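You operate a simulated robot arm through the tools that you are given. There is no shell and no other tool. Be economical: measure what you need, move in short steps, check, and stop when the job is done.

You run a simulated two-armed robot. Do the job below in one go: nothing can be reset, and whatever is moved stays where it is left.

Task
Add the bracket to the large wire basket, wash it and lift it level onto the grate.
Fine: bracket from the ledge, basket in the long bath; bath topped up to the yellow line first, one wash, both parts washed; lifted by both handles once it has stopped; nothing else in the basket; leave the sponge, the other parts and controls.

Only the result counts: the job must be done as asked and must still hold three seconds after the hand-in. Knocking over, shifting, dropping, spilling or breaking anything else fails it.

Robot
Two 7-joint arms with two-finger parallel grippers on one trunk, on a base that drives. Base frame: it is fixed to the floor where the robot stands at the start and does not move with it; the origin is under the middle of the robot, x ahead of it, y to its left, z up. Lengths are in mm, angles in rad, forces in N, time in s.
The left shoulder is at the start at [70, 134, 1201], the right one opposite. Places, roughly: wb4 [800, -100, 700]; long bath [800, 0, 700]; grate top [800, 700, 800]; orange switch [500, 600, 900]; upper switch [800, -1200, 1600]; upper knob [700, -1200, 1600]; grey block [750, 1500, 1000]; grey lid [750, 1000, 750]; grey bracket [750, 1500, 1000]; brass ring [0, -1500, 250]; grey square flange [750, 1500, 1000]; black ring [750, 1500, 750]; brass lid [750, 1500, 750]; black block [500, 1250, 250]; grey heat sink [500, 1500, 500]; brass bracket [500, 1750, 500]. Payload 1.57 kg a hand.
The TCP of each hand is the grasp point between the finger pads, 30 mm short of the fingertips. In the tool frame z runs along the fingers and y along their closing line. Largest opening 80 mm; finger width 17, thickness 12; the body of the gripper, 40 by 82 mm, starts 80 mm behind the TCP.
Orientation is that of the tool frame in the base frame, as a unit quaternion [x, y, z, w]. With the fingers straight down and closing along the base's y, the tool's x points along the base's -x, its y along +y and its z along -z.

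Tools
- The arms move only by the tool move_arm. It takes "left_motion", "right_motion" or both (then of equal length, played together; a hand with none holds still); each is a list of rows, each a list of 7 numbers: the shift along the tool's x, y, z in units of 400 mm (1.0 is 400 mm), then the turn, a rotation vector about the tool's x, y, z in units of 120 degrees (1.0 is 120 degrees), then the opening in per cent of the stroke, from 0 (shut) to 100 (fully open). In form: [[dx, dy, dz, rx, ry, rz, gripper], ...]. A call has 1 to 12 rows; each row is the pose to reach, as a shift and turn from the pose commanded when the call began, along the tool's axes at that moment. A call with a number of a shift or a turn outside -1 to 1 is refused whole. Each row takes 0.2 s and may step no farther than 50 mm and 0.15 rad from the row before; otherwise, or with a gripper value out of range, the whole call is refused. Where a pose cannot be reached the arm comes as near as it can. A force on the tool above 40 N (or 10 N above the force at the start of the call, whichever is more), or a blocked arm, ends the call early, and 0.2 s more pass. The fingers move at their own pace (about 153 mm/s each) and stop on an object; they squeeze with about 32 N. The grip force told is the motor's: it shows also when the fingers shut on nothing. Time passes only in rows, and 0.2 s behind the last, so rows that repeat a pose let the fingers close. It gives the time, the measured TCP pose, the force on the tool (base axes), the opening and the grip force at its end, in the units of the frame above (readings bear some noise).
- Cameras (640 x 400 px; columns grow to the right, rows downward): "scene" is now at [129.3, -12.7, 1411.8]; the picture's right is [-0.15, -0.99, 0.00], its down [-0.74, 0.11, -0.67] and it looks along [0.66, -0.10, -0.74] (base axes); focal length 241 px, centre (320, 200). "left" rides on the left gripper at [72, 7, -122] in its tool frame; the picture's right is [-0.09, 1.00, 0.00], its down [-0.84, -0.08, -0.54] and it looks along [-0.54, -0.05, 0.84] (tool axes); focal length 238 px, centre (320, 200). "right" rides on the right gripper at [72, -7, -122] in its tool frame; the picture's right is [0.09, 1.00, 0.00], its down [-0.84, 0.08, -0.54] and it looks along [-0.54, 0.05, 0.84] (tool axes); focal length 238 px, centre (320, 200). There is no depth. A picture from a camera that has moved, and an enlarged one, comes with that camera's place and axes in the base frame and with its lens.
- capture(camera): a new picture of that camera. No time passes.
- slide_trunk(by): slides the trunk up (or, below 0, down) by that many mm; the arms and the scene camera ride with it, the base frame stays. It gives what a move gives, with no picture.
- roll_base(legs): drives the robot by 1 to 6 legs, each [ahead, left, turn to the left] in mm, mm and rad, along the robot's own axes; the way and the turn of a leg run together, so that a leg with both is an arc; at most 1500 mm and 3.142 rad a leg. The arms and the cameras ride along, it lands a little off, and it stops where it bumps. It gives what a move gives.
- aim_head(pan, tilt): turns the head with the scene camera to pan (to the left, within 1.501 rad either way) and tilt (down, from -0.506 to 1.204), counted from straight ahead of the robot. It gives what a move gives.
- zoom(camera, box): a new picture of the part [left, top, right, bottom] of that camera's present view, enlarged. No time passes.
- job_done(): hands the job in; it is judged then, once.

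Go step by step. Nothing tells you exact positions but the pictures and the camera data: compare them with the known pose of the tool, close in by small moves and look again before you grip or let go. The budget is 120 turns and 88 pictures, counting those below and the enlarged ones. Unless the task says otherwise, let go and move clear before handing in, and close with one line.

The tools are called after "Call:" as name(argument=value, ...) on one line, values as JSON. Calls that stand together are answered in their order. move_arm: Moves the arms, as the interface text tells. Its arguments: {"type":"object","properties":{"left_motion":{"type":"array"},"right_motion":{"type":"array"}},"required":[]} The other tools are called the same way: slide_trunk (by) slides the trunk up or down; roll_base (legs) drives the base; aim_head (pan, tilt) turns the head that bears the scene camera; capture (camera) takes a picture; zoom (camera, box) takes an enlarged picture of a part of a camera's view; job_done () hands the job in.

At the start:

```text
t: 0.0
left_position: [483.7, 286.7, 1124.8]
left_tcp_rot: [0.0, 1.0, 0.0, 0.001]
left_force: [-0.7, 0.0, -0.7]
left_width: 79.9
left_gripper_force: 0.0
right_position: [414.2, -36.0, 1097.3]
right_tcp_rot: [0.0, 1.0, 0.0, 0.0]
right_force: [-0.4, 0.6, -0.4]
right_width: 79.8
right_gripper_force: 0.0
trunk travel left (down, up): [-775.0, 165.0]
robot x, y, heading: [1.5, 2.8, 0.004]
head pan, tilt: [-0.148, 0.84]
```

scene: 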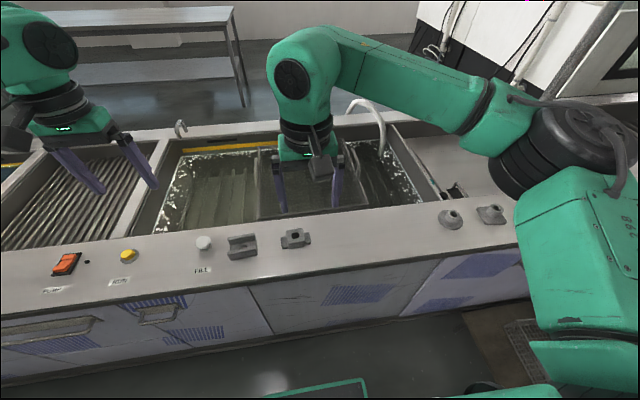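
right: 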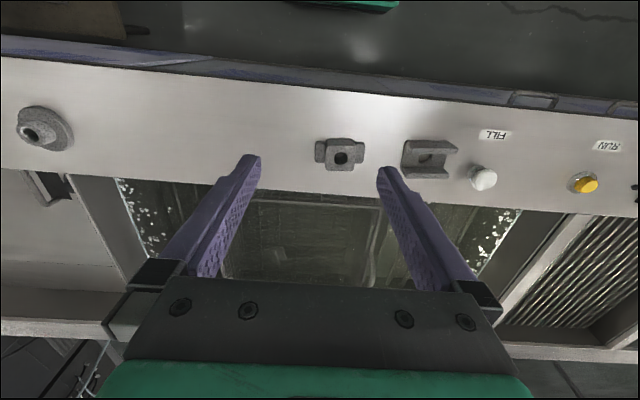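
left: 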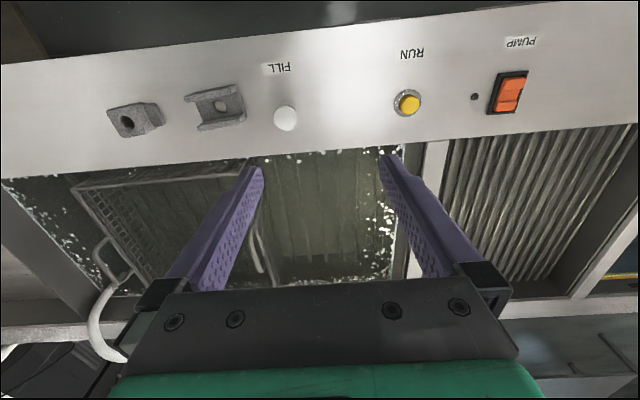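

I see a bath with a basket in it, a ledge with parts and the PUMP, RUN and FILL controls, and the grate to the left. I'll look closer at the ledge and the bath first.

Call:
zoom(camera="scene", box=[130, 90, 450, 290])

Call:
zoom(camera="left", box=[0, 60, 440, 335])

Call:
zoom(camera="right", box=[240, 80, 640, 330])

```text
2.00 times, centred on (290, 190) of scene
camera zoom: at [129.3, -12.7, 1411.8], right [-0.15, -0.99, 0.0], down [-0.74, 0.11, -0.67], along [0.66, -0.1, -0.74], focal length 482 px, centre (380, 220)
```

zoom: 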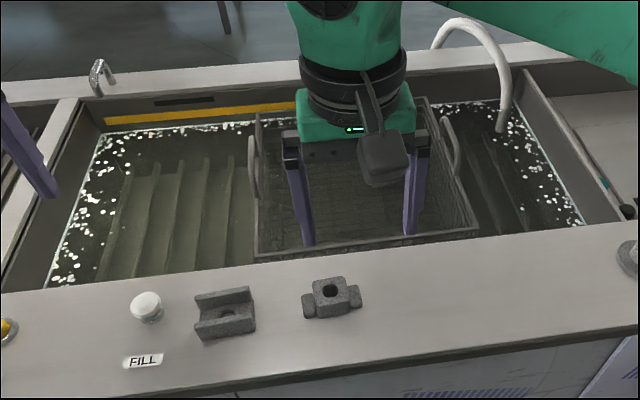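

```text
1.45 times, centred on (220, 198) of left
camera zoom: at [411.2, 293.0, 1246.1], right [0.09, 1.0, 0.0], down [0.84, -0.08, 0.54], along [0.54, -0.05, -0.84], focal length 347 px, centre (466, 204)
```

zoom: 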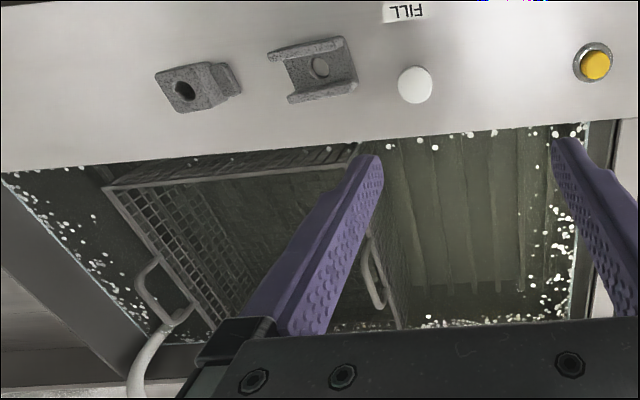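

```text
1.60 times, centred on (440, 205) of right
camera zoom: at [342.8, -43.8, 1219.6], right [-0.09, 1.0, 0.0], down [0.84, 0.08, 0.54], along [0.54, 0.05, -0.84], focal length 381 px, centre (128, 192)
```

zoom: 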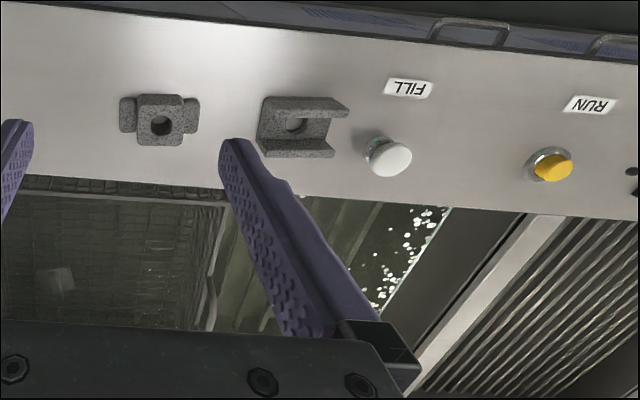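

There are four grey parts on the ledge, and something already lies in the basket. I'll look around with the head.

Call:
aim_head(pan=-0.9, tilt=0.75)

Call:
capture(camera="scene")

Call:
aim_head(pan=0.8, tilt=0.6)

Call:
capture(camera="scene")

```text
t: 1.1
left_position: [482.5, 287.1, 1124.3]
left_tcp_rot: [0.0, 1.0, 0.001, 0.001]
left_force: [-1.0, -0.1, -0.2]
left_width: 79.9
left_gripper_force: 0.0
right_position: [414.6, -36.6, 1098.7]
right_tcp_rot: [0.0, 1.0, 0.0, 0.001]
right_force: [0.2, 0.5, -0.1]
right_width: 80.0
right_gripper_force: 0.1
trunk travel left (down, up): [-775.0, 165.0]
robot x, y, heading: [1.0, 3.9, -0.002]
head pan, tilt: [-0.901, 0.75]
```

```text
81 pictures are left
camera scene: at [103.0, -65.9, 1419.0], right [-0.78, -0.62, 0.0], down [-0.42, 0.53, -0.73], along [0.45, -0.57, -0.68], focal length 241 px, centre (320, 200)
```

scene: 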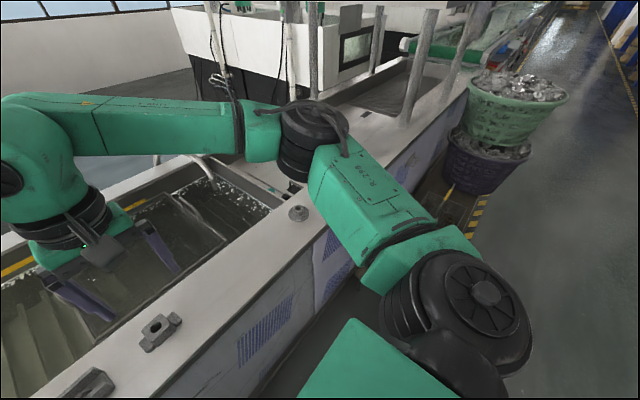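

```text
t: 2.8
left_position: [481.1, 288.0, 1124.6]
left_tcp_rot: [0.0, 1.0, 0.0, 0.0]
left_force: [-0.4, 0.5, 0.6]
left_width: 80.1
left_gripper_force: 0.1
right_position: [414.5, -35.5, 1097.4]
right_tcp_rot: [0.0, 1.0, 0.0, 0.0]
right_force: [0.1, -0.5, -0.4]
right_width: 79.9
right_gripper_force: 0.1
trunk travel left (down, up): [-775.0, 165.0]
robot x, y, heading: [0.5, -0.3, 0.002]
head pan, tilt: [0.799, 0.6]
```

```text
80 pictures are left
camera scene: at [113.1, 62.3, 1431.9], right [0.72, -0.7, 0.0], down [-0.39, -0.4, -0.82], along [0.58, 0.59, -0.57], focal length 241 px, centre (320, 200)
```

scene: 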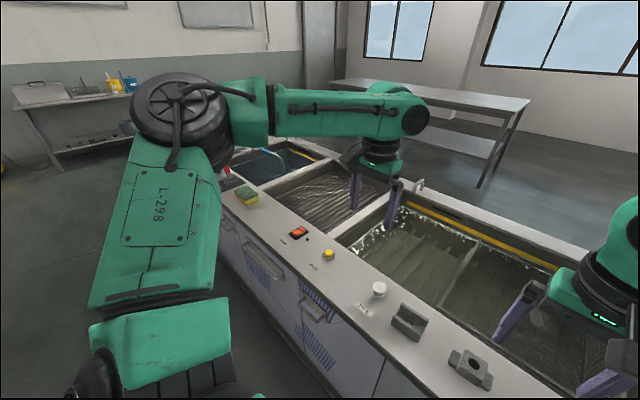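

The left arm hides part of the left side, so I'll look farther left and take a straight, closer look at the parts.

Call:
aim_head(pan=1.4, tilt=0.5)

Call:
capture(camera="scene")

Call:
aim_head(pan=0.1, tilt=1.0)

Call:
zoom(camera="scene", box=[160, 50, 480, 250])

```text
t: 3.8
left_position: [482.7, 286.0, 1124.5]
left_tcp_rot: [0.0, 1.0, 0.0, 0.0]
left_force: [-0.8, 0.1, 0.3]
left_width: 79.9
left_gripper_force: 0.1
right_position: [415.0, -36.9, 1097.9]
right_tcp_rot: [0.0, 1.0, -0.001, -0.001]
right_force: [-0.3, 0.2, -0.6]
right_width: 79.7
right_gripper_force: 0.0
trunk travel left (down, up): [-775.0, 165.0]
robot x, y, heading: [4.8, -1.5, 0.005]
head pan, tilt: [1.4, 0.499]
```

```text
79 pictures are left
camera scene: at [67.1, 88.6, 1441.0], right [0.99, -0.17, 0.0], down [-0.08, -0.47, -0.88], along [0.15, 0.86, -0.48], focal length 241 px, centre (320, 200)
```

scene: 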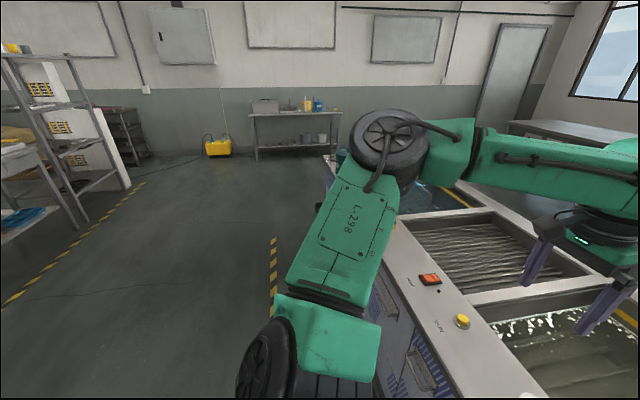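

```text
t: 5.3
left_position: [484.2, 286.3, 1123.9]
left_tcp_rot: [0.0, 1.0, 0.0, -0.001]
left_force: [0.3, -0.4, -0.2]
left_width: 80.0
left_gripper_force: 0.2
right_position: [415.4, -36.3, 1097.6]
right_tcp_rot: [0.0, 1.0, 0.0, 0.0]
right_force: [0.5, -1.0, 0.0]
right_width: 79.8
right_gripper_force: 0.0
trunk travel left (down, up): [-775.0, 165.0]
robot x, y, heading: [-2.4, -1.4, 0.001]
head pan, tilt: [0.099, 1.0]
```

```text
2.00 times, centred on (320, 150) of scene
camera zoom: at [120.8, 6.0, 1399.9], right [0.1, -0.99, 0.0], down [-0.84, -0.08, -0.54], along [0.54, 0.05, -0.84], focal length 482 px, centre (320, 300)
```

zoom: 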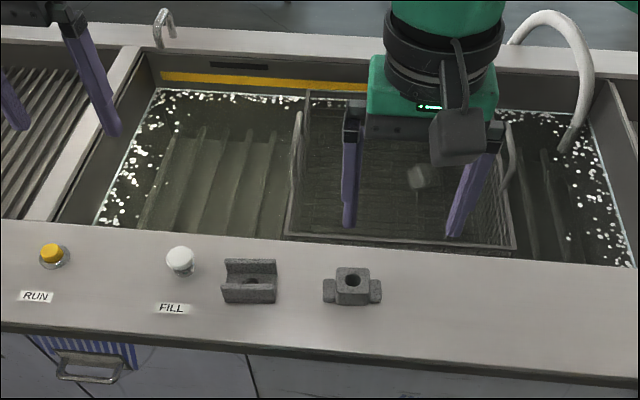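

The U-shaped bracket stands right of FILL, the water is below the yellow line, and the basket already holds one part. I'll shut the left fingers and bring them over FILL, which I put near [502, 232, 875].

Call:
move_arm(left_motion=[[-0.01, -0.03, 0.09, 0, 0, 0, 0], [-0.02, -0.06, 0.18, 0, 0, 0, 0], [-0.03, -0.09, 0.27, 0, 0, 0, 0], [-0.04, -0.12, 0.36, 0, 0, 0, 0], [-0.045, -0.136, 0.43, 0, 0, 0, 0]])

Call:
capture(camera="left")

Call:
capture(camera="scene")

```text
t: 6.5
left_position: [501.3, 232.6, 951.8]
left_tcp_rot: [0.0, 1.0, 0.0, 0.0]
left_force: [1.1, -0.4, -0.1]
left_width: 0.1
left_gripper_force: 21.0
right_position: [414.9, -36.2, 1097.4]
right_tcp_rot: [0.0, 1.0, 0.0, 0.0]
right_force: [-0.2, 0.0, 0.1]
right_width: 80.0
right_gripper_force: 0.0
trunk travel left (down, up): [-775.0, 165.0]
robot x, y, heading: [-1.0, 0.2, 0.001]
head pan, tilt: [0.099, 1.0]
```

```text
77 pictures are left
camera left: at [429.4, 238.4, 1073.8], right [0.09, 1.0, 0.0], down [0.84, -0.08, 0.54], along [0.54, -0.05, -0.84], focal length 238 px, centre (320, 200)
```

left: 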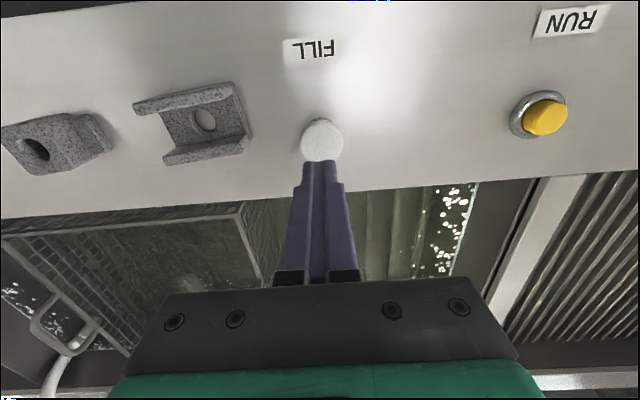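

```text
76 pictures are left
camera scene: at [121.6, 5.9, 1399.8], right [0.1, -0.99, 0.0], down [-0.84, -0.08, -0.54], along [0.54, 0.05, -0.84], focal length 241 px, centre (320, 200)
```

scene: 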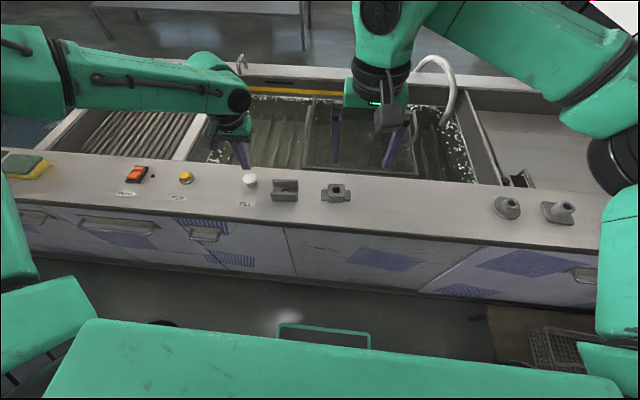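

FILL now triangulates to roughly [491, 233, 885]. I'll shift a little toward the robot, lower, and check.

Call:
move_arm(left_motion=[[0.024, 0.001, 0.02, 0, 0, 0, 0], [0.024, 0.001, 0.055, 0, 0, 0, 0]])

Call:
zoom(camera="left", box=[220, 60, 420, 260])

Call:
zoom(camera="scene", box=[170, 60, 330, 220])

```text
t: 7.1
left_position: [492.1, 232.0, 931.5]
left_tcp_rot: [0.0, 1.0, 0.0, 0.0]
left_force: [-0.5, -0.6, 0.6]
left_width: 0.3
left_gripper_force: 21.2
right_position: [415.0, -35.7, 1097.7]
right_tcp_rot: [0.0, 1.0, -0.001, 0.0]
right_force: [0.0, -0.3, -0.4]
right_width: 80.0
right_gripper_force: 0.0
trunk travel left (down, up): [-775.0, 165.0]
robot x, y, heading: [-3.7, -2.5, 0.004]
head pan, tilt: [0.099, 1.0]
```

```text
2.00 times, centred on (320, 160) of left
camera zoom: at [420.3, 239.2, 1052.8], right [0.09, 1.0, 0.0], down [0.84, -0.08, 0.54], along [0.54, -0.05, -0.84], focal length 477 px, centre (320, 280)
```

zoom: 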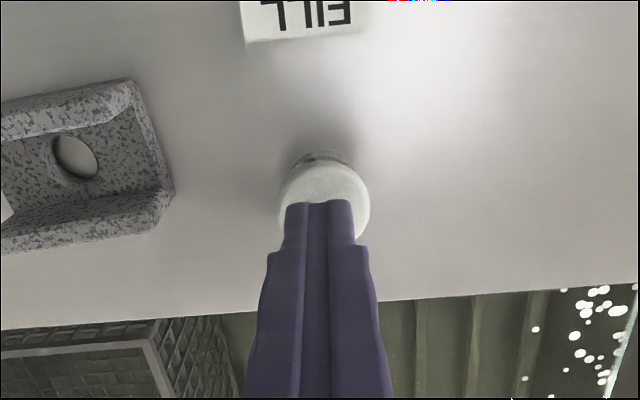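

```text
2.50 times, centred on (250, 140) of scene
camera zoom: at [121.6, 6.0, 1399.8], right [0.1, -1.0, 0.0], down [-0.84, -0.08, -0.54], along [0.54, 0.05, -0.84], focal length 603 px, centre (495, 350)
```

zoom: 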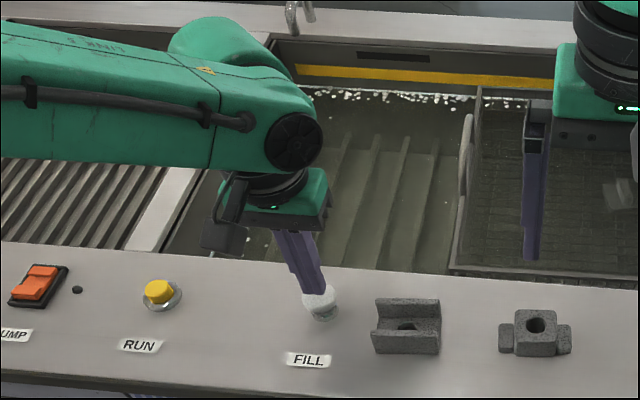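

The tip sits over the dome, which is about 34 mm wide. I'll press down slowly until it gives resistance.

Call:
move_arm(left_motion=[[-0.007, 0.003, 0.02, 0, 0, 0, 0], [-0.007, 0.003, 0.035, 0, 0, 0, 0], [-0.007, 0.003, 0.05, 0, 0, 0, 0]])

Call:
zoom(camera="scene", box=[170, 60, 330, 220])

```text
t: 7.9
left_position: [493.7, 234.6, 910.4]
left_tcp_rot: [0.0, 1.0, 0.0, 0.001]
left_force: [0.5, 1.6, 3.6]
left_width: 0.1
left_gripper_force: 21.1
right_position: [413.5, -36.1, 1097.7]
right_tcp_rot: [0.0, 1.0, 0.0, 0.0]
right_force: [0.3, 0.2, 0.0]
right_width: 79.9
right_gripper_force: 0.1
trunk travel left (down, up): [-775.0, 165.0]
robot x, y, heading: [-0.2, 2.7, -0.001]
head pan, tilt: [0.099, 1.0]
```

```text
2.50 times, centred on (250, 140) of scene
camera zoom: at [120.2, 5.9, 1400.0], right [0.1, -0.99, 0.0], down [-0.84, -0.08, -0.54], along [0.54, 0.05, -0.84], focal length 603 px, centre (495, 350)
```

zoom: 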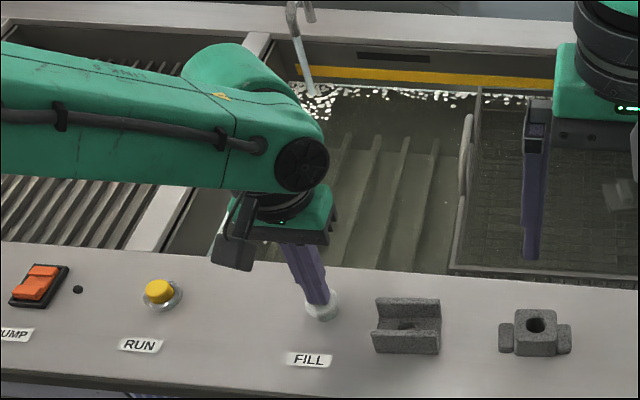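

The tap is running with the button down. I'll hold it and watch the level.

Call:
move_arm(left_motion=[[0, 0, 0, 0, 0, 0, 0], [0, 0, 0, 0, 0, 0, 0], [0, 0, 0, 0, 0, 0, 0], [0, 0, 0, 0, 0, 0, 0], [0, 0, 0, 0, 0, 0, 0]])

Call:
zoom(camera="scene", box=[230, 60, 330, 122])

```text
t: 9.1
left_position: [494.0, 234.6, 910.5]
left_tcp_rot: [-0.001, 1.0, 0.0, 0.0]
left_force: [1.8, 0.7, 4.7]
left_width: 0.0
left_gripper_force: 21.2
right_position: [413.1, -36.2, 1098.1]
right_tcp_rot: [0.0, 1.0, 0.001, 0.0]
right_force: [0.7, 0.1, 0.0]
right_width: 79.7
right_gripper_force: 0.1
trunk travel left (down, up): [-775.0, 165.0]
robot x, y, heading: [1.1, 4.1, 0.003]
head pan, tilt: [0.099, 1.0]
```

```text
6.40 times, centred on (280, 91) of scene
camera zoom: at [120.4, 5.6, 1399.9], right [0.1, -1.0, 0.0], down [-0.84, -0.08, -0.54], along [0.54, 0.05, -0.84], focal length 1543 px, centre (576, 898)
```

zoom: 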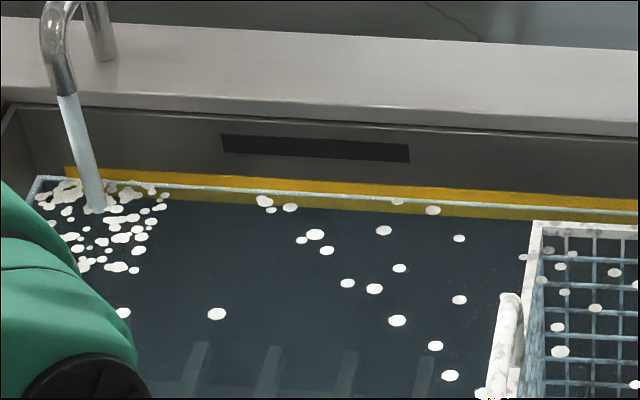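

The water line now stands within the yellow band, so I release the button at once and check that the flow stops.

Call:
move_arm(left_motion=[[0, 0, -0.05, 0, 0, 0, 0]])

Call:
zoom(camera="scene", box=[230, 60, 330, 122])

```text
t: 9.5
left_position: [493.8, 234.0, 930.7]
left_tcp_rot: [0.0, 1.0, 0.0, -0.001]
left_force: [-0.2, 1.1, 0.7]
left_width: 0.0
left_gripper_force: 21.3
right_position: [413.4, -36.5, 1097.9]
right_tcp_rot: [-0.001, 1.0, 0.0, 0.0]
right_force: [0.6, -0.9, -0.7]
right_width: 79.9
right_gripper_force: 0.0
trunk travel left (down, up): [-775.0, 165.0]
robot x, y, heading: [-1.3, -1.5, -0.003]
head pan, tilt: [0.099, 1.0]
```

```text
6.40 times, centred on (280, 91) of scene
camera zoom: at [120.2, 5.9, 1399.8], right [0.1, -1.0, 0.0], down [-0.84, -0.08, -0.54], along [0.54, 0.05, -0.84], focal length 1543 px, centre (576, 898)
```

zoom: 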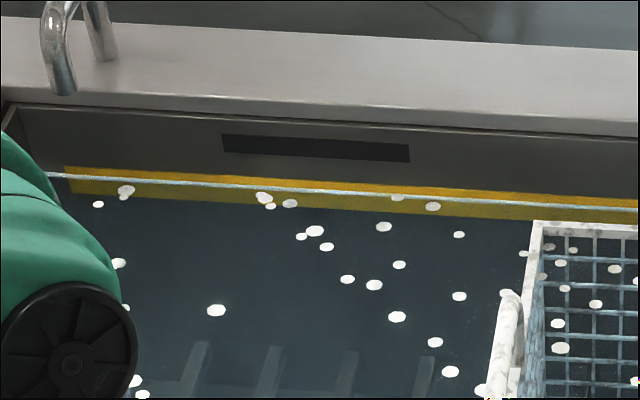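

The flow has stopped with the level on the yellow band. Next I'll raise the left hand, move over the bracket near [489, 139] and turn 90° to grip it across its walls.

Call:
move_arm(left_motion=[[0, 0, -0.1, 0, 0, 0.068, 0], [0, 0, -0.175, 0, 0, 0.136, 0], [0, -0.03, -0.175, 0, 0, 0.204, 50], [0.003, -0.06, -0.175, 0, 0, 0.272, 100], [0.004, -0.09, -0.175, 0, 0, 0.34, 100], [0.006, -0.12, -0.175, 0, 0, 0.408, 100], [0.008, -0.15, -0.175, 0, 0, 0.476, 100], [0.01, -0.18, -0.175, 0, 0, 0.544, 100], [0.012, -0.21, -0.175, 0, 0, 0.612, 100], [0.012, -0.237, -0.175, 0, 0, 0.68, 100], [0.012, -0.237, -0.175, 0, 0, 0.75, 100]])

Call:
capture(camera="left")

Call:
capture(camera="scene")

```text
t: 11.9
left_position: [489.5, 138.0, 1001.0]
left_tcp_rot: [0.708, 0.706, 0.0, -0.001]
left_force: [0.9, 0.0, -0.8]
left_width: 79.8
left_gripper_force: 0.0
right_position: [414.0, -35.9, 1098.4]
right_tcp_rot: [-0.001, 1.0, 0.0, 0.0]
right_force: [0.9, -0.3, -0.2]
right_width: 80.1
right_gripper_force: 0.0
trunk travel left (down, up): [-775.0, 165.0]
robot x, y, heading: [-2.6, -0.3, -0.005]
head pan, tilt: [0.099, 1.0]
```

```text
70 pictures are left
camera left: at [496.1, 211.0, 1122.3], right [1.0, -0.09, 0.0], down [-0.08, -0.84, 0.54], along [-0.05, -0.54, -0.84], focal length 238 px, centre (320, 200)
```

left: 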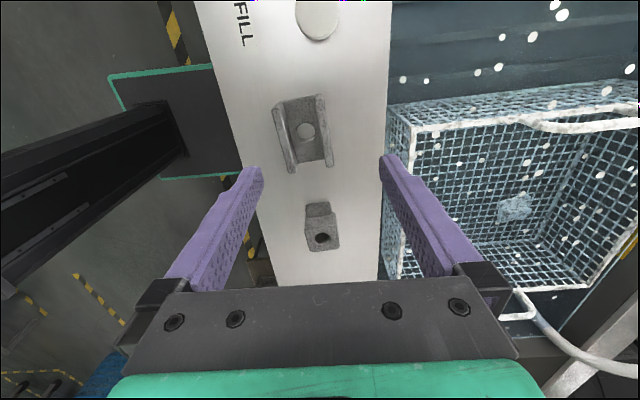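

```text
69 pictures are left
camera scene: at [120.7, 6.0, 1399.9], right [0.1, -1.0, 0.0], down [-0.84, -0.08, -0.54], along [0.54, 0.05, -0.84], focal length 241 px, centre (320, 200)
```

scene: 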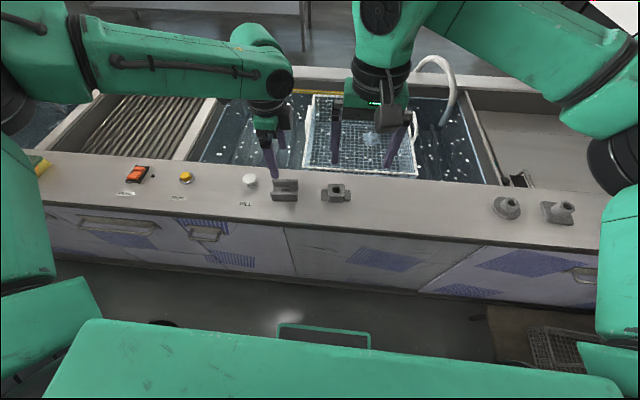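

The bracket's centre comes out near [475, 137] with its floor near z 880, and it is turned by about 0.1 rad. I'll correct position and turn, lower part way and look again.

Call:
move_arm(left_motion=[[-0.001, -0.036, 0.04, 0, 0, -0.024, 100], [-0.001, -0.036, 0.1, 0, 0, -0.048, 100], [-0.001, -0.036, 0.15, 0, 0, -0.048, 100]])

Call:
capture(camera="left")

Call:
zoom(camera="scene", box=[220, 120, 380, 220])

```text
t: 12.7
left_position: [475.2, 139.2, 939.7]
left_tcp_rot: [0.67, 0.742, 0.0, 0.001]
left_force: [-0.6, 0.5, -1.0]
left_width: 80.2
left_gripper_force: 0.0
right_position: [413.9, -37.0, 1097.7]
right_tcp_rot: [0.0, 1.0, 0.0, 0.001]
right_force: [0.1, 0.7, 0.5]
right_width: 80.0
right_gripper_force: 0.2
trunk travel left (down, up): [-775.0, 165.0]
robot x, y, heading: [3.4, 0.9, -0.002]
head pan, tilt: [0.099, 1.0]
```

```text
68 pictures are left
camera left: at [475.1, 210.5, 1060.7], right [1.0, 0.01, 0.0], down [0.01, -0.84, 0.54], along [0.0, -0.54, -0.84], focal length 238 px, centre (320, 200)
```

left: 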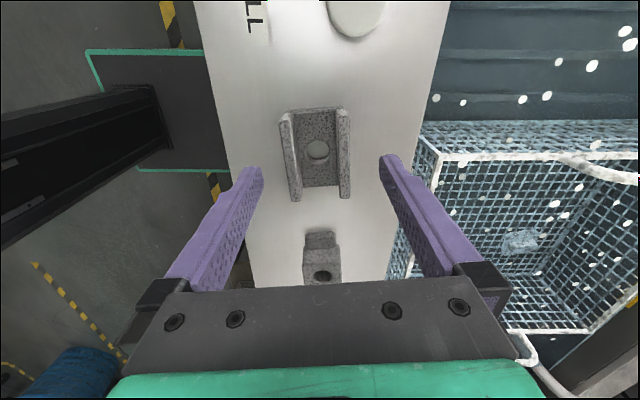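

```text
4.00 times, centred on (300, 170) of scene
camera zoom: at [121.6, 6.1, 1399.8], right [0.1, -1.0, 0.0], down [-0.84, -0.08, -0.54], along [0.54, 0.05, -0.84], focal length 964 px, centre (400, 320)
```

zoom: 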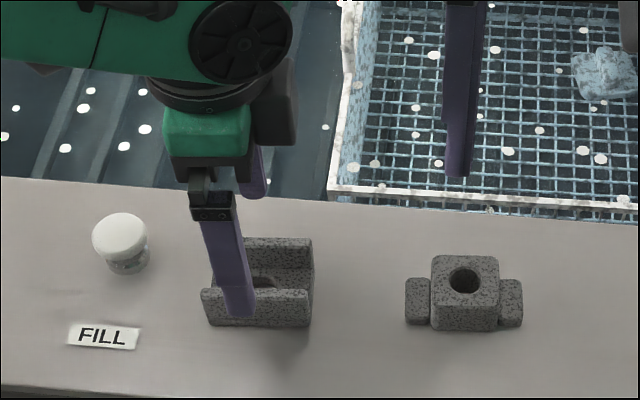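

Everything lines up apart from a 5 mm offset in x. I'll lower to TCP z of about 909 and look before gripping.

Call:
move_arm(left_motion=[[0, -0.013, 0.03, 0, 0, 0, 100], [0, -0.013, 0.06, 0, 0, 0, 100], [0, -0.013, 0.078, 0, 0, 0, 100]])

Call:
capture(camera="left")

Call:
zoom(camera="scene", box=[220, 120, 380, 220])

```text
t: 13.5
left_position: [466.7, 140.5, 911.8]
left_tcp_rot: [0.67, 0.743, 0.0, 0.002]
left_force: [0.5, -0.9, 0.3]
left_width: 80.0
left_gripper_force: 0.1
left hand out of reach, approached as far as the arm can: row 3
right_position: [414.2, -36.2, 1098.1]
right_tcp_rot: [0.0, 1.0, 0.0, 0.0]
right_force: [-0.5, 0.2, 1.0]
right_width: 80.1
right_gripper_force: 0.0
trunk travel left (down, up): [-775.0, 165.0]
robot x, y, heading: [0.8, 1.3, -0.006]
head pan, tilt: [0.099, 1.0]
```

```text
66 pictures are left
camera left: at [465.5, 213.5, 1033.8], right [1.0, 0.01, 0.0], down [0.01, -0.84, 0.54], along [0.01, -0.54, -0.84], focal length 238 px, centre (320, 200)
```

left: 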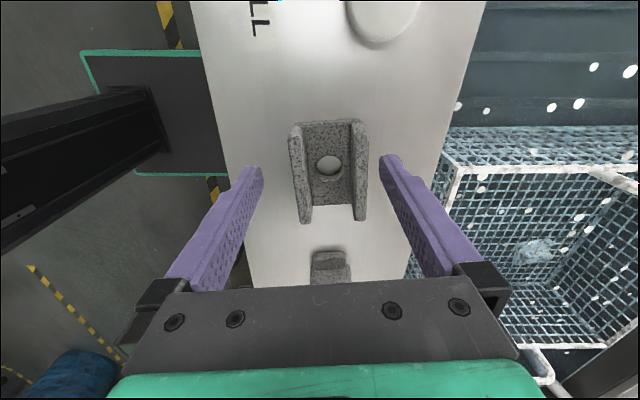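

```text
4.00 times, centred on (300, 170) of scene
camera zoom: at [120.5, 5.9, 1399.9], right [0.1, -1.0, 0.0], down [-0.84, -0.08, -0.54], along [0.54, 0.05, -0.84], focal length 964 px, centre (400, 320)
```

zoom: 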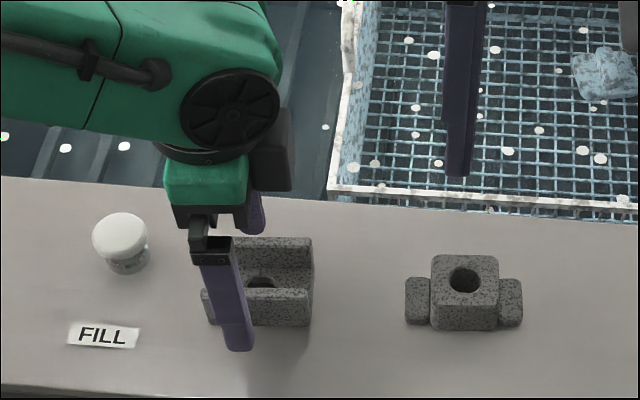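

The bracket sits about 5 mm farther in x than the hand, and the arm hits a folding limit here. I'll nudge outward and slightly down.

Call:
move_arm(left_motion=[[0.005, 0.01, -0.005, 0, 0, 0, 100], [0.005, 0.011, 0.004, 0, 0, 0, 100]])

Call:
zoom(camera="left", box=[200, 80, 440, 230])

```text
t: 14.1
left_position: [468.3, 145.6, 910.8]
left_tcp_rot: [0.67, 0.742, 0.0, 0.001]
left_force: [0.8, -0.1, -0.4]
left_width: 79.8
left_gripper_force: 0.0
right_position: [414.6, -36.9, 1098.7]
right_tcp_rot: [-0.001, 1.0, 0.0, 0.001]
right_force: [-0.2, -0.3, -1.0]
right_width: 80.1
right_gripper_force: 0.0
trunk travel left (down, up): [-775.0, 165.0]
robot x, y, heading: [2.4, 4.5, 0.001]
head pan, tilt: [0.099, 1.0]
```

```text
2.67 times, centred on (320, 155) of left
camera zoom: at [468.4, 217.5, 1032.5], right [1.0, 0.01, 0.0], down [0.01, -0.84, 0.54], along [0.01, -0.54, -0.84], focal length 636 px, centre (320, 320)
```

zoom: 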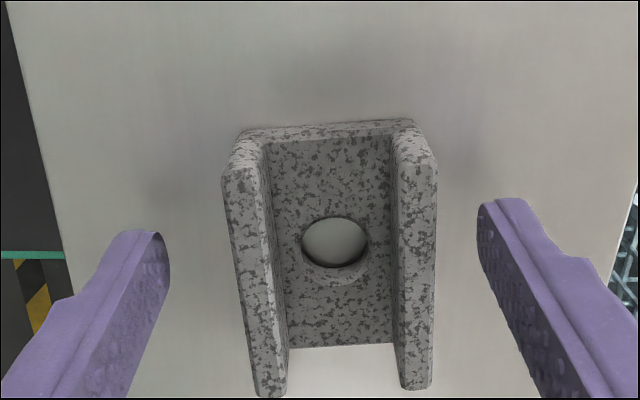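

The hand is now centred over the bracket, so I'll close on it.

Call:
move_arm(left_motion=[[0, 0.005, 0.004, 0, 0, 0, 100], [0, 0.006, 0.006, 0, 0, 0, 55], [0, 0.006, 0.006, 0, 0, 0, 0], [0, 0.006, 0.006, 0, 0, 0, 0], [0, 0.006, 0.006, 0, 0, 0, 0]])

Call:
zoom(camera="left", box=[200, 80, 440, 230])

```text
t: 15.3
left_position: [470.1, 147.2, 910.4]
left_tcp_rot: [0.67, 0.742, 0.0, 0.001]
left_force: [0.2, 0.0, 0.8]
left_width: 49.2
left_gripper_force: 32.3
left hand out of reach, approached as far as the arm can: row 1, 2, 3, 4, 5
right_position: [415.1, -36.5, 1098.3]
right_tcp_rot: [0.0, 1.0, -0.001, -0.001]
right_force: [-0.3, 0.1, 0.1]
right_width: 80.0
right_gripper_force: 0.1
trunk travel left (down, up): [-775.0, 165.0]
robot x, y, heading: [2.6, -0.8, -0.002]
head pan, tilt: [0.099, 1.0]
```

```text
2.67 times, centred on (320, 155) of left
camera zoom: at [469.2, 218.8, 1032.3], right [1.0, 0.01, 0.0], down [0.01, -0.84, 0.54], along [0.01, -0.54, -0.84], focal length 636 px, centre (320, 320)
```

zoom: 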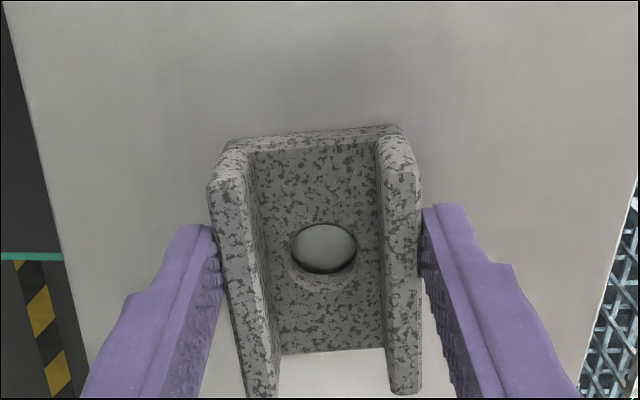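

The bracket is held at 49 mm opening. I'll lift it and move the right hand away to the right.

Call:
move_arm(left_motion=[[0, 0, -0.05, 0, 0, 0, 0], [0, 0, -0.15, 0, 0, 0, 0], [0, 0, -0.25, 0, 0, 0, 0], [0, 0, -0.3, 0, 0, 0, 0], [0, 0, -0.3, 0, 0, 0, 0]], right_motion=[[0, -0.1, 0, 0, 0, 0, 100], [0, -0.2, 0, 0, 0, 0, 100], [0, -0.3, 0, 0, 0, 0, 100], [0, -0.4, 0, 0, 0, 0, 100], [0, -0.5, 0, 0, 0, 0, 100]])

Call:
aim_head(pan=-0.1, tilt=0.85)

Call:
capture(camera="scene")

Call:
capture(camera="left")

```text
t: 16.5
left_position: [471.6, 144.9, 1030.5]
left_tcp_rot: [0.671, 0.741, 0.0, -0.001]
left_force: [0.9, -0.2, -1.3]
left_width: 49.4
left_gripper_force: 32.0
right_position: [414.0, -237.4, 1098.0]
right_tcp_rot: [0.0, 1.0, 0.001, 0.001]
right_force: [0.3, -0.5, 0.2]
right_width: 79.9
right_gripper_force: 0.1
trunk travel left (down, up): [-775.0, 165.0]
robot x, y, heading: [-0.7, -1.7, -0.003]
head pan, tilt: [0.099, 1.0]
```

```text
t: 17.2
left_position: [471.4, 146.8, 1030.7]
left_tcp_rot: [0.67, 0.742, 0.0, 0.0]
left_force: [0.1, -0.6, -0.8]
left_width: 49.3
left_gripper_force: 31.9
right_position: [415.0, -236.8, 1097.8]
right_tcp_rot: [-0.001, 1.0, 0.0, -0.001]
right_force: [-0.1, 0.3, 0.2]
right_width: 80.2
right_gripper_force: 0.0
trunk travel left (down, up): [-775.0, 165.0]
robot x, y, heading: [0.4, -4.8, -0.001]
head pan, tilt: [-0.099, 0.85]
```

```text
62 pictures are left
camera scene: at [129.5, -8.6, 1410.9], right [-0.1, -1.0, 0.0], down [-0.75, 0.07, -0.66], along [0.66, -0.07, -0.75], focal length 241 px, centre (320, 200)
```

scene: 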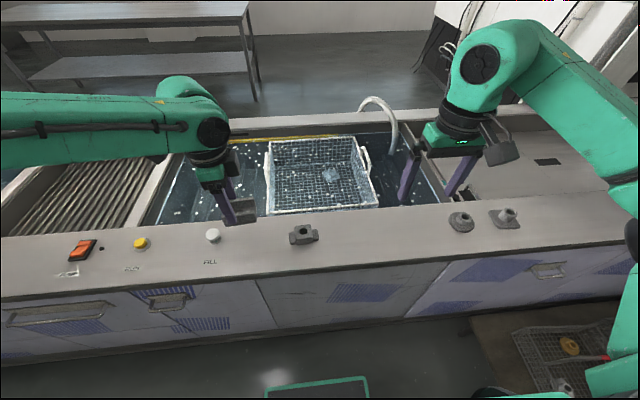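

```text
61 pictures are left
camera left: at [471.5, 218.8, 1151.4], right [1.0, 0.01, 0.0], down [0.01, -0.84, 0.54], along [0.0, -0.54, -0.84], focal length 238 px, centre (320, 200)
```

left: 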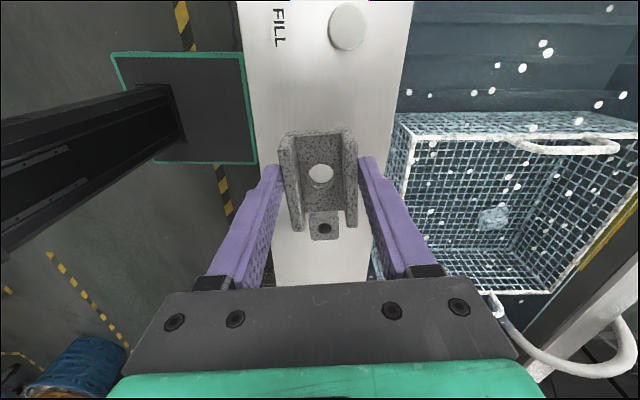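

The bracket is in hand. Now I'll look at the basket and its handles in detail.

Call:
zoom(camera="scene", box=[240, 110, 400, 230])

Call:
zoom(camera="left", box=[380, 90, 640, 320])

```text
3.33 times, centred on (320, 170) of scene
camera zoom: at [129.5, -8.6, 1410.9], right [-0.1, -1.0, 0.0], down [-0.75, 0.07, -0.66], along [0.66, -0.07, -0.75], focal length 804 px, centre (320, 300)
```

zoom: 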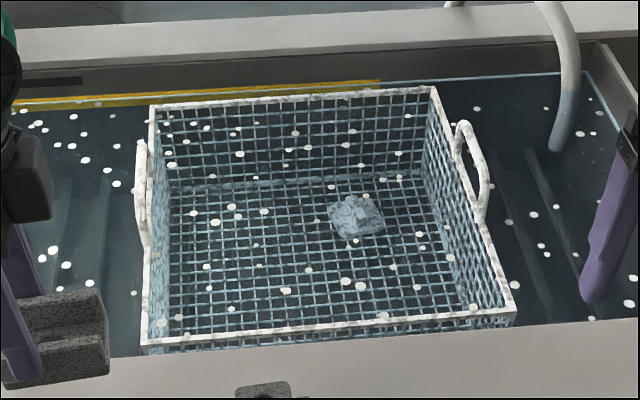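

```text
1.74 times, centred on (510, 205) of left
camera zoom: at [471.5, 218.8, 1151.4], right [1.0, 0.01, 0.0], down [0.01, -0.84, 0.54], along [0.0, -0.54, -0.84], focal length 414 px, centre (-10, 191)
```

zoom: 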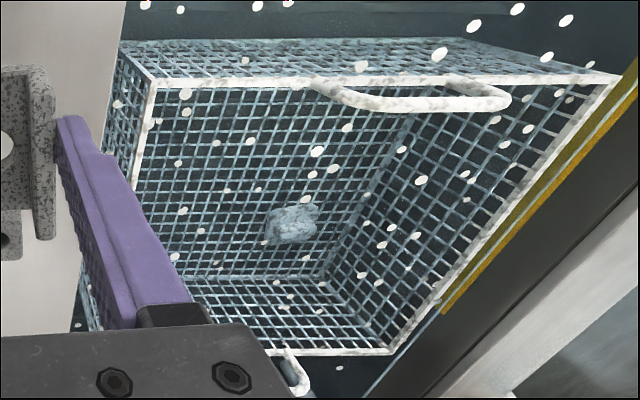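

The rim is near z 800, spanning x 614–1015 and y -255 to 110. The floor is near z 680, the washed part sits near [900, -134], and the handles are at x of about 825. I'll carry the bracket over the free front area at about [720, -20].

Call:
move_arm(left_motion=[[-0.068, 0.082, 0, 0, 0, 0, 0], [-0.136, 0.164, 0, 0, 0, 0, 0], [-0.204, 0.246, 0, 0, 0, 0, 0], [-0.272, 0.328, 0, 0, 0, 0, 0], [-0.34, 0.41, 0, 0, 0, 0, 0], [-0.408, 0.492, 0, 0, 0, 0, 0], [-0.476, 0.576, 0, 0, 0, 0, 0]])

Call:
capture(camera="left")

Call:
capture(camera="scene")

```text
t: 18.8
left_position: [512.2, 130.2, 1041.3]
left_tcp_rot: [0.67, 0.742, 0.0, 0.001]
left_force: [-0.3, -0.3, -1.4]
left_width: 49.6
left_gripper_force: 32.0
left hand out of reach, approached as far as the arm can: row 1, 2, 3, 4, 5, 6, 7
right_position: [414.7, -236.8, 1098.3]
right_tcp_rot: [-0.001, 1.0, 0.0, 0.001]
right_force: [-0.1, 0.8, -0.6]
right_width: 80.1
right_gripper_force: 0.1
trunk travel left (down, up): [-775.0, 165.0]
robot x, y, heading: [2.9, -1.2, 0.002]
head pan, tilt: [-0.099, 0.85]
```

```text
58 pictures are left
camera left: at [511.5, 203.1, 1162.7], right [1.0, 0.01, 0.0], down [0.01, -0.84, 0.54], along [0.0, -0.54, -0.84], focal length 238 px, centre (320, 200)
```

left: 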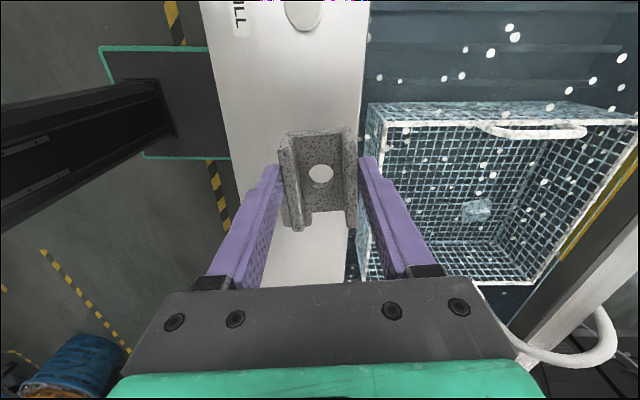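

```text
57 pictures are left
camera scene: at [130.0, -9.0, 1410.9], right [-0.1, -1.0, 0.0], down [-0.75, 0.07, -0.66], along [0.66, -0.07, -0.75], focal length 241 px, centre (320, 200)
```

scene: 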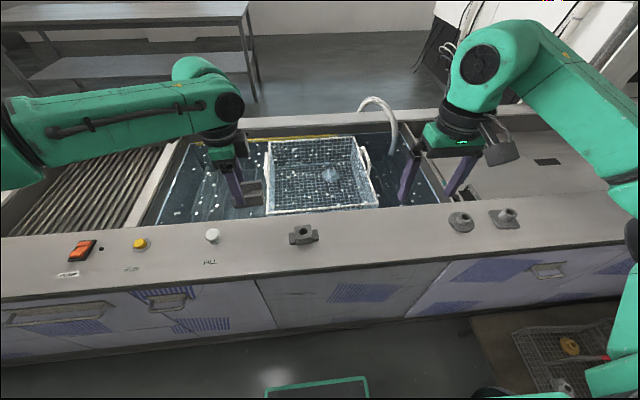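

The arm stops at x≈512 in this turned wrist pose, probably at a wrist limit. I'll turn the hand back to its original heading at this height, then try the reach again.

Call:
move_arm(left_motion=[[0, 0, 0, 0, 0, -0.07, 0], [0, 0, 0, 0, 0, -0.14, 0], [0, 0, 0, 0, 0, -0.21, 0], [0, 0, 0, 0, 0, -0.28, 0], [0, 0, 0, 0, 0, -0.35, 0], [0, 0, 0, 0, 0, -0.42, 0], [0, 0, 0, 0, 0, -0.49, 0], [0, 0, 0, 0, 0, -0.56, 0], [0, 0, 0, 0, 0, -0.63, 0], [0, 0, 0, 0, 0, -0.7, 0]])

Call:
aim_head(pan=0.0, tilt=1.2)

Call:
capture(camera="scene")

```text
t: 21.0
left_position: [508.8, 126.7, 1052.2]
left_tcp_rot: [0.0, 1.0, -0.001, 0.001]
left_force: [-0.3, -0.3, -2.2]
left_width: 49.5
left_gripper_force: 32.0
left hand out of reach, approached as far as the arm can: row 8, 9, 10
right_position: [414.4, -236.5, 1098.3]
right_tcp_rot: [-0.001, 1.0, 0.0, 0.0]
right_force: [-0.2, 0.1, 0.7]
right_width: 79.9
right_gripper_force: 0.1
trunk travel left (down, up): [-775.0, 165.0]
robot x, y, heading: [1.4, -0.7, 0.003]
head pan, tilt: [-0.099, 0.85]
```

```text
t: 21.9
left_position: [508.4, 127.1, 1051.4]
left_tcp_rot: [0.003, 1.0, 0.0, 0.001]
left_force: [0.2, 0.6, -1.2]
left_width: 49.3
left_gripper_force: 31.9
right_position: [414.1, -235.6, 1097.9]
right_tcp_rot: [0.0, 1.0, 0.0, 0.0]
right_force: [-0.3, 0.2, 0.6]
right_width: 79.9
right_gripper_force: 0.1
trunk travel left (down, up): [-775.0, 165.0]
robot x, y, heading: [2.9, -2.1, 0.003]
head pan, tilt: [0.0, 1.201]
```

```text
56 pictures are left
camera scene: at [107.7, -1.1, 1387.3], right [0.0, -1.0, 0.0], down [-0.93, 0.0, -0.36], along [0.36, 0.0, -0.93], focal length 241 px, centre (320, 200)
```

scene: 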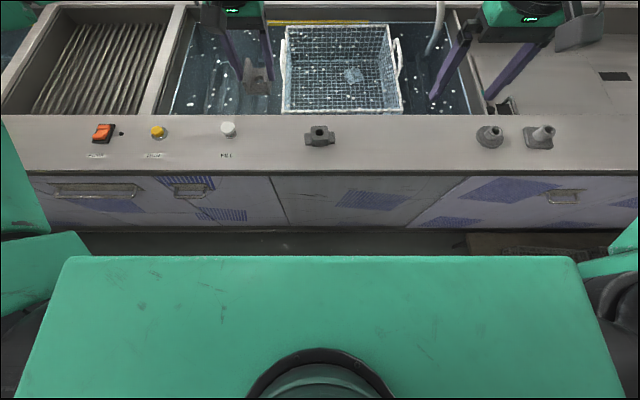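

The arm still stops at x≈508. I'll look at the left arm itself to see why.

Call:
aim_head(pan=0.7, tilt=0.9)

Call:
capture(camera="scene")

```text
t: 22.9
left_position: [509.1, 126.4, 1051.3]
left_tcp_rot: [0.003, 1.0, -0.001, 0.001]
left_force: [-0.5, -0.3, -1.3]
left_width: 49.4
left_gripper_force: 31.9
right_position: [414.2, -235.2, 1098.7]
right_tcp_rot: [0.0, 1.0, 0.0, 0.0]
right_force: [0.4, -1.1, 0.7]
right_width: 80.1
right_gripper_force: 0.0
trunk travel left (down, up): [-775.0, 165.0]
robot x, y, heading: [-4.3, -3.5, 0.006]
head pan, tilt: [0.7, 0.901]
```

```text
55 pictures are left
camera scene: at [109.5, 47.5, 1407.1], right [0.64, -0.77, 0.0], down [-0.6, -0.5, -0.62], along [0.47, 0.4, -0.78], focal length 241 px, centre (320, 200)
```

scene: 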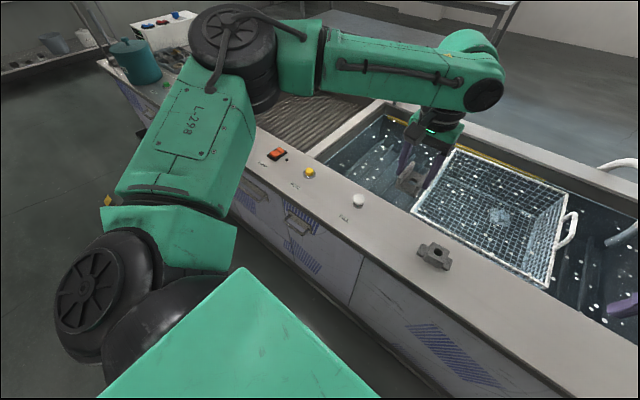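

The elbow is still well bent, so this isn't full extension. I'll test whether a different sideways position lets the hand get farther out.

Call:
move_arm(left_motion=[[-0.05, 0.08, -0.03, 0, 0, 0, 0], [-0.1, 0.16, -0.06, 0, 0, 0, 0], [-0.15, 0.24, -0.09, 0, 0, 0, 0], [-0.2, 0.31, -0.12, 0, 0, 0, 0], [-0.3, 0.31, -0.12, 0, 0, 0, 0]])

```text
t: 24.1
left_position: [569.9, 258.4, 1095.5]
left_tcp_rot: [0.002, 1.0, 0.0, 0.0]
left_force: [0.7, -0.6, -1.9]
left_width: 49.3
left_gripper_force: 32.4
left hand out of reach, approached as far as the arm can: row 3, 4, 5
right_position: [415.4, -236.9, 1097.5]
right_tcp_rot: [0.0, 1.0, 0.0, 0.0]
right_force: [0.1, -0.2, 0.0]
right_width: 80.2
right_gripper_force: 0.1
trunk travel left (down, up): [-775.0, 165.0]
robot x, y, heading: [2.3, -1.2, 0.004]
head pan, tilt: [0.7, 0.901]
```

Reach grows with height relative to the shoulder and toward the arm's own side. There is about 170 mm clear between the base front (x≈230) and the ledge front (x≈402), so I'll drive 140 mm ahead and lower the trunk by 150 mm.

Call:
roll_base(legs=[[140, 0, 0]])

Call:
aim_head(pan=0.0, tilt=1.2)

Call:
capture(camera="scene")

```text
t: 25.4
left_position: [705.8, 259.6, 1095.1]
left_tcp_rot: [0.001, 1.0, 0.0, 0.001]
left_force: [-0.1, 0.4, -2.3]
left_width: 49.2
left_gripper_force: 32.0
right_position: [550.9, -235.9, 1098.5]
right_tcp_rot: [-0.001, 1.0, 0.0, 0.001]
right_force: [0.4, 0.6, -0.3]
right_width: 79.9
right_gripper_force: 0.1
trunk travel left (down, up): [-775.0, 165.0]
robot x, y, heading: [137.9, 2.3, 0.003]
head pan, tilt: [0.7, 0.901]
```

```text
t: 26.5
left_position: [706.5, 260.6, 1094.9]
left_tcp_rot: [0.001, 1.0, 0.001, 0.001]
left_force: [-0.5, 0.3, -2.1]
left_width: 49.5
left_gripper_force: 32.1
right_position: [550.9, -236.3, 1098.9]
right_tcp_rot: [-0.001, 1.0, 0.001, 0.0]
right_force: [-0.8, -0.1, 0.0]
right_width: 79.9
right_gripper_force: 0.1
trunk travel left (down, up): [-775.0, 165.0]
robot x, y, heading: [138.4, -1.4, 0.003]
head pan, tilt: [0.0, 1.201]
```

```text
54 pictures are left
camera scene: at [244.3, -0.5, 1387.3], right [0.0, -1.0, 0.0], down [-0.93, 0.0, -0.36], along [0.36, 0.0, -0.93], focal length 241 px, centre (320, 200)
```

scene: 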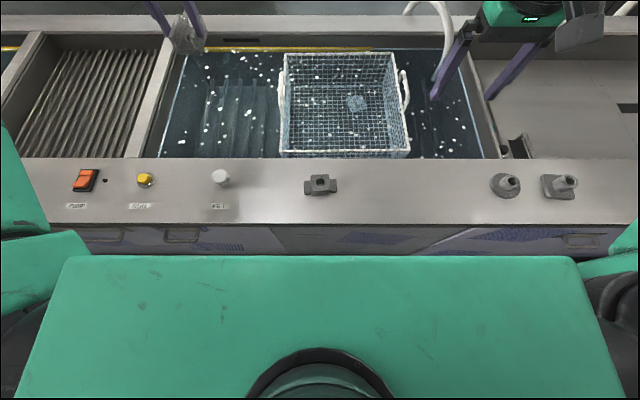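

There is still some clearance at the front. I'll lower the trunk by 150 mm.

Call:
slide_trunk(by=-150)

Call:
move_arm(left_motion=[[0, -0.1, 0, 0, 0, 0, 0], [0, -0.2, 0, 0, 0, 0, 0], [0, -0.3, 0, 0, 0, 0, 0], [0, -0.4, 0, 0, 0, 0, 0], [0, -0.5, 0, 0, 0, 0, 0], [0, -0.6, 0, 0, 0, 0, 0]])

```text
t: 28.3
left_position: [706.7, 260.6, 945.5]
left_tcp_rot: [0.001, 1.0, 0.0, 0.001]
left_force: [-0.4, 0.3, -0.6]
left_width: 49.5
left_gripper_force: 32.0
right_position: [552.6, -235.5, 949.1]
right_tcp_rot: [-0.001, 1.0, -0.001, 0.0]
right_force: [-0.5, 0.0, -0.3]
right_width: 80.1
right_gripper_force: 0.1
trunk travel left (down, up): [-625.0, 315.0]
robot x, y, heading: [138.0, -0.9, -0.001]
head pan, tilt: [0.0, 1.201]
```

```text
t: 29.7
left_position: [621.9, 102.2, 938.9]
left_tcp_rot: [0.001, 1.0, 0.0, 0.001]
left_force: [-1.0, -0.5, -2.0]
left_width: 49.5
left_gripper_force: 32.1
left hand out of reach, approached as far as the arm can: row 1, 2, 3, 4, 5, 6
right_position: [550.8, -235.4, 948.1]
right_tcp_rot: [-0.001, 1.0, 0.001, 0.0]
right_force: [-0.3, 0.3, -0.1]
right_width: 80.0
right_gripper_force: 0.1
trunk travel left (down, up): [-625.0, 315.0]
robot x, y, heading: [141.3, -0.5, 0.007]
head pan, tilt: [0.0, 1.201]
```

The boundary looks as if the elbow is stuck out to the left. I'll swing the hand wide left, extend there, and see how far the arm can straighten.

Call:
move_arm(left_motion=[[0, 0.1, -0.03, 0, 0, 0, 0], [0, 0.2, -0.06, 0, 0, 0, 0], [0, 0.3, -0.1, 0, 0, 0, 0], [0, 0.4, -0.1, 0, 0, 0, 0], [0, 0.5, -0.1, 0, 0, 0, 0], [0, 0.6, -0.1, 0, 0, 0, 0], [0, 0.7, -0.1, 0, 0, 0, 0], [-0.1, 0.75, -0.1, 0, 0, 0, 0], [-0.2, 0.75, -0.1, 0, 0, 0, 0], [-0.3, 0.75, -0.1, 0, 0, 0, 0], [-0.4, 0.75, -0.1, 0, 0, 0, 0], [-0.5, 0.75, -0.1, 0, 0, 0, 0]])

Call:
aim_head(pan=0.7, tilt=0.7)

Call:
capture(camera="scene")

```text
t: 32.3
left_position: [699.2, 390.8, 971.7]
left_tcp_rot: [0.002, 1.0, 0.0, 0.001]
left_force: [-0.4, 0.5, -2.4]
left_width: 49.2
left_gripper_force: 32.6
left hand out of reach, approached as far as the arm can: row 9, 10, 11, 12
right_position: [552.0, -235.6, 948.5]
right_tcp_rot: [-0.001, 1.0, 0.0, 0.0]
right_force: [-0.3, 0.0, 0.2]
right_width: 79.9
right_gripper_force: 0.0
trunk travel left (down, up): [-625.0, 315.0]
robot x, y, heading: [135.0, 3.6, -0.004]
head pan, tilt: [0.0, 1.201]
```

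```text
t: 33.3
left_position: [699.1, 390.1, 972.3]
left_tcp_rot: [0.001, 1.0, 0.0, 0.001]
left_force: [-0.1, 0.6, -1.4]
left_width: 49.3
left_gripper_force: 32.0
right_position: [551.7, -235.9, 949.3]
right_tcp_rot: [-0.001, 1.0, 0.0, 0.0]
right_force: [0.6, -0.5, 0.7]
right_width: 80.3
right_gripper_force: 0.1
trunk travel left (down, up): [-625.0, 315.0]
robot x, y, heading: [138.8, 1.3, 0.003]
head pan, tilt: [0.7, 0.7]
```

```text
53 pictures are left
camera scene: at [253.8, 54.1, 1273.2], right [0.65, -0.76, 0.0], down [-0.49, -0.42, -0.76], along [0.58, 0.49, -0.64], focal length 241 px, centre (320, 200)
```

scene: 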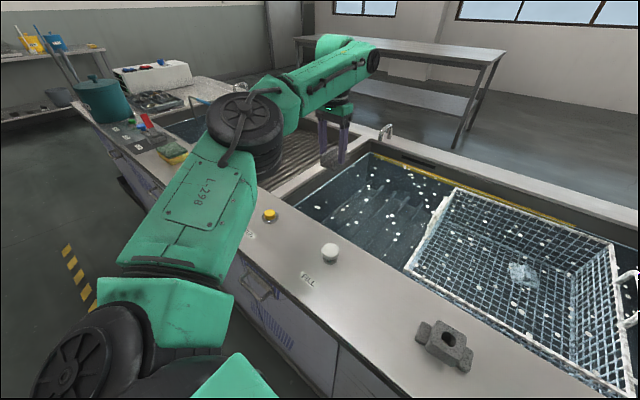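

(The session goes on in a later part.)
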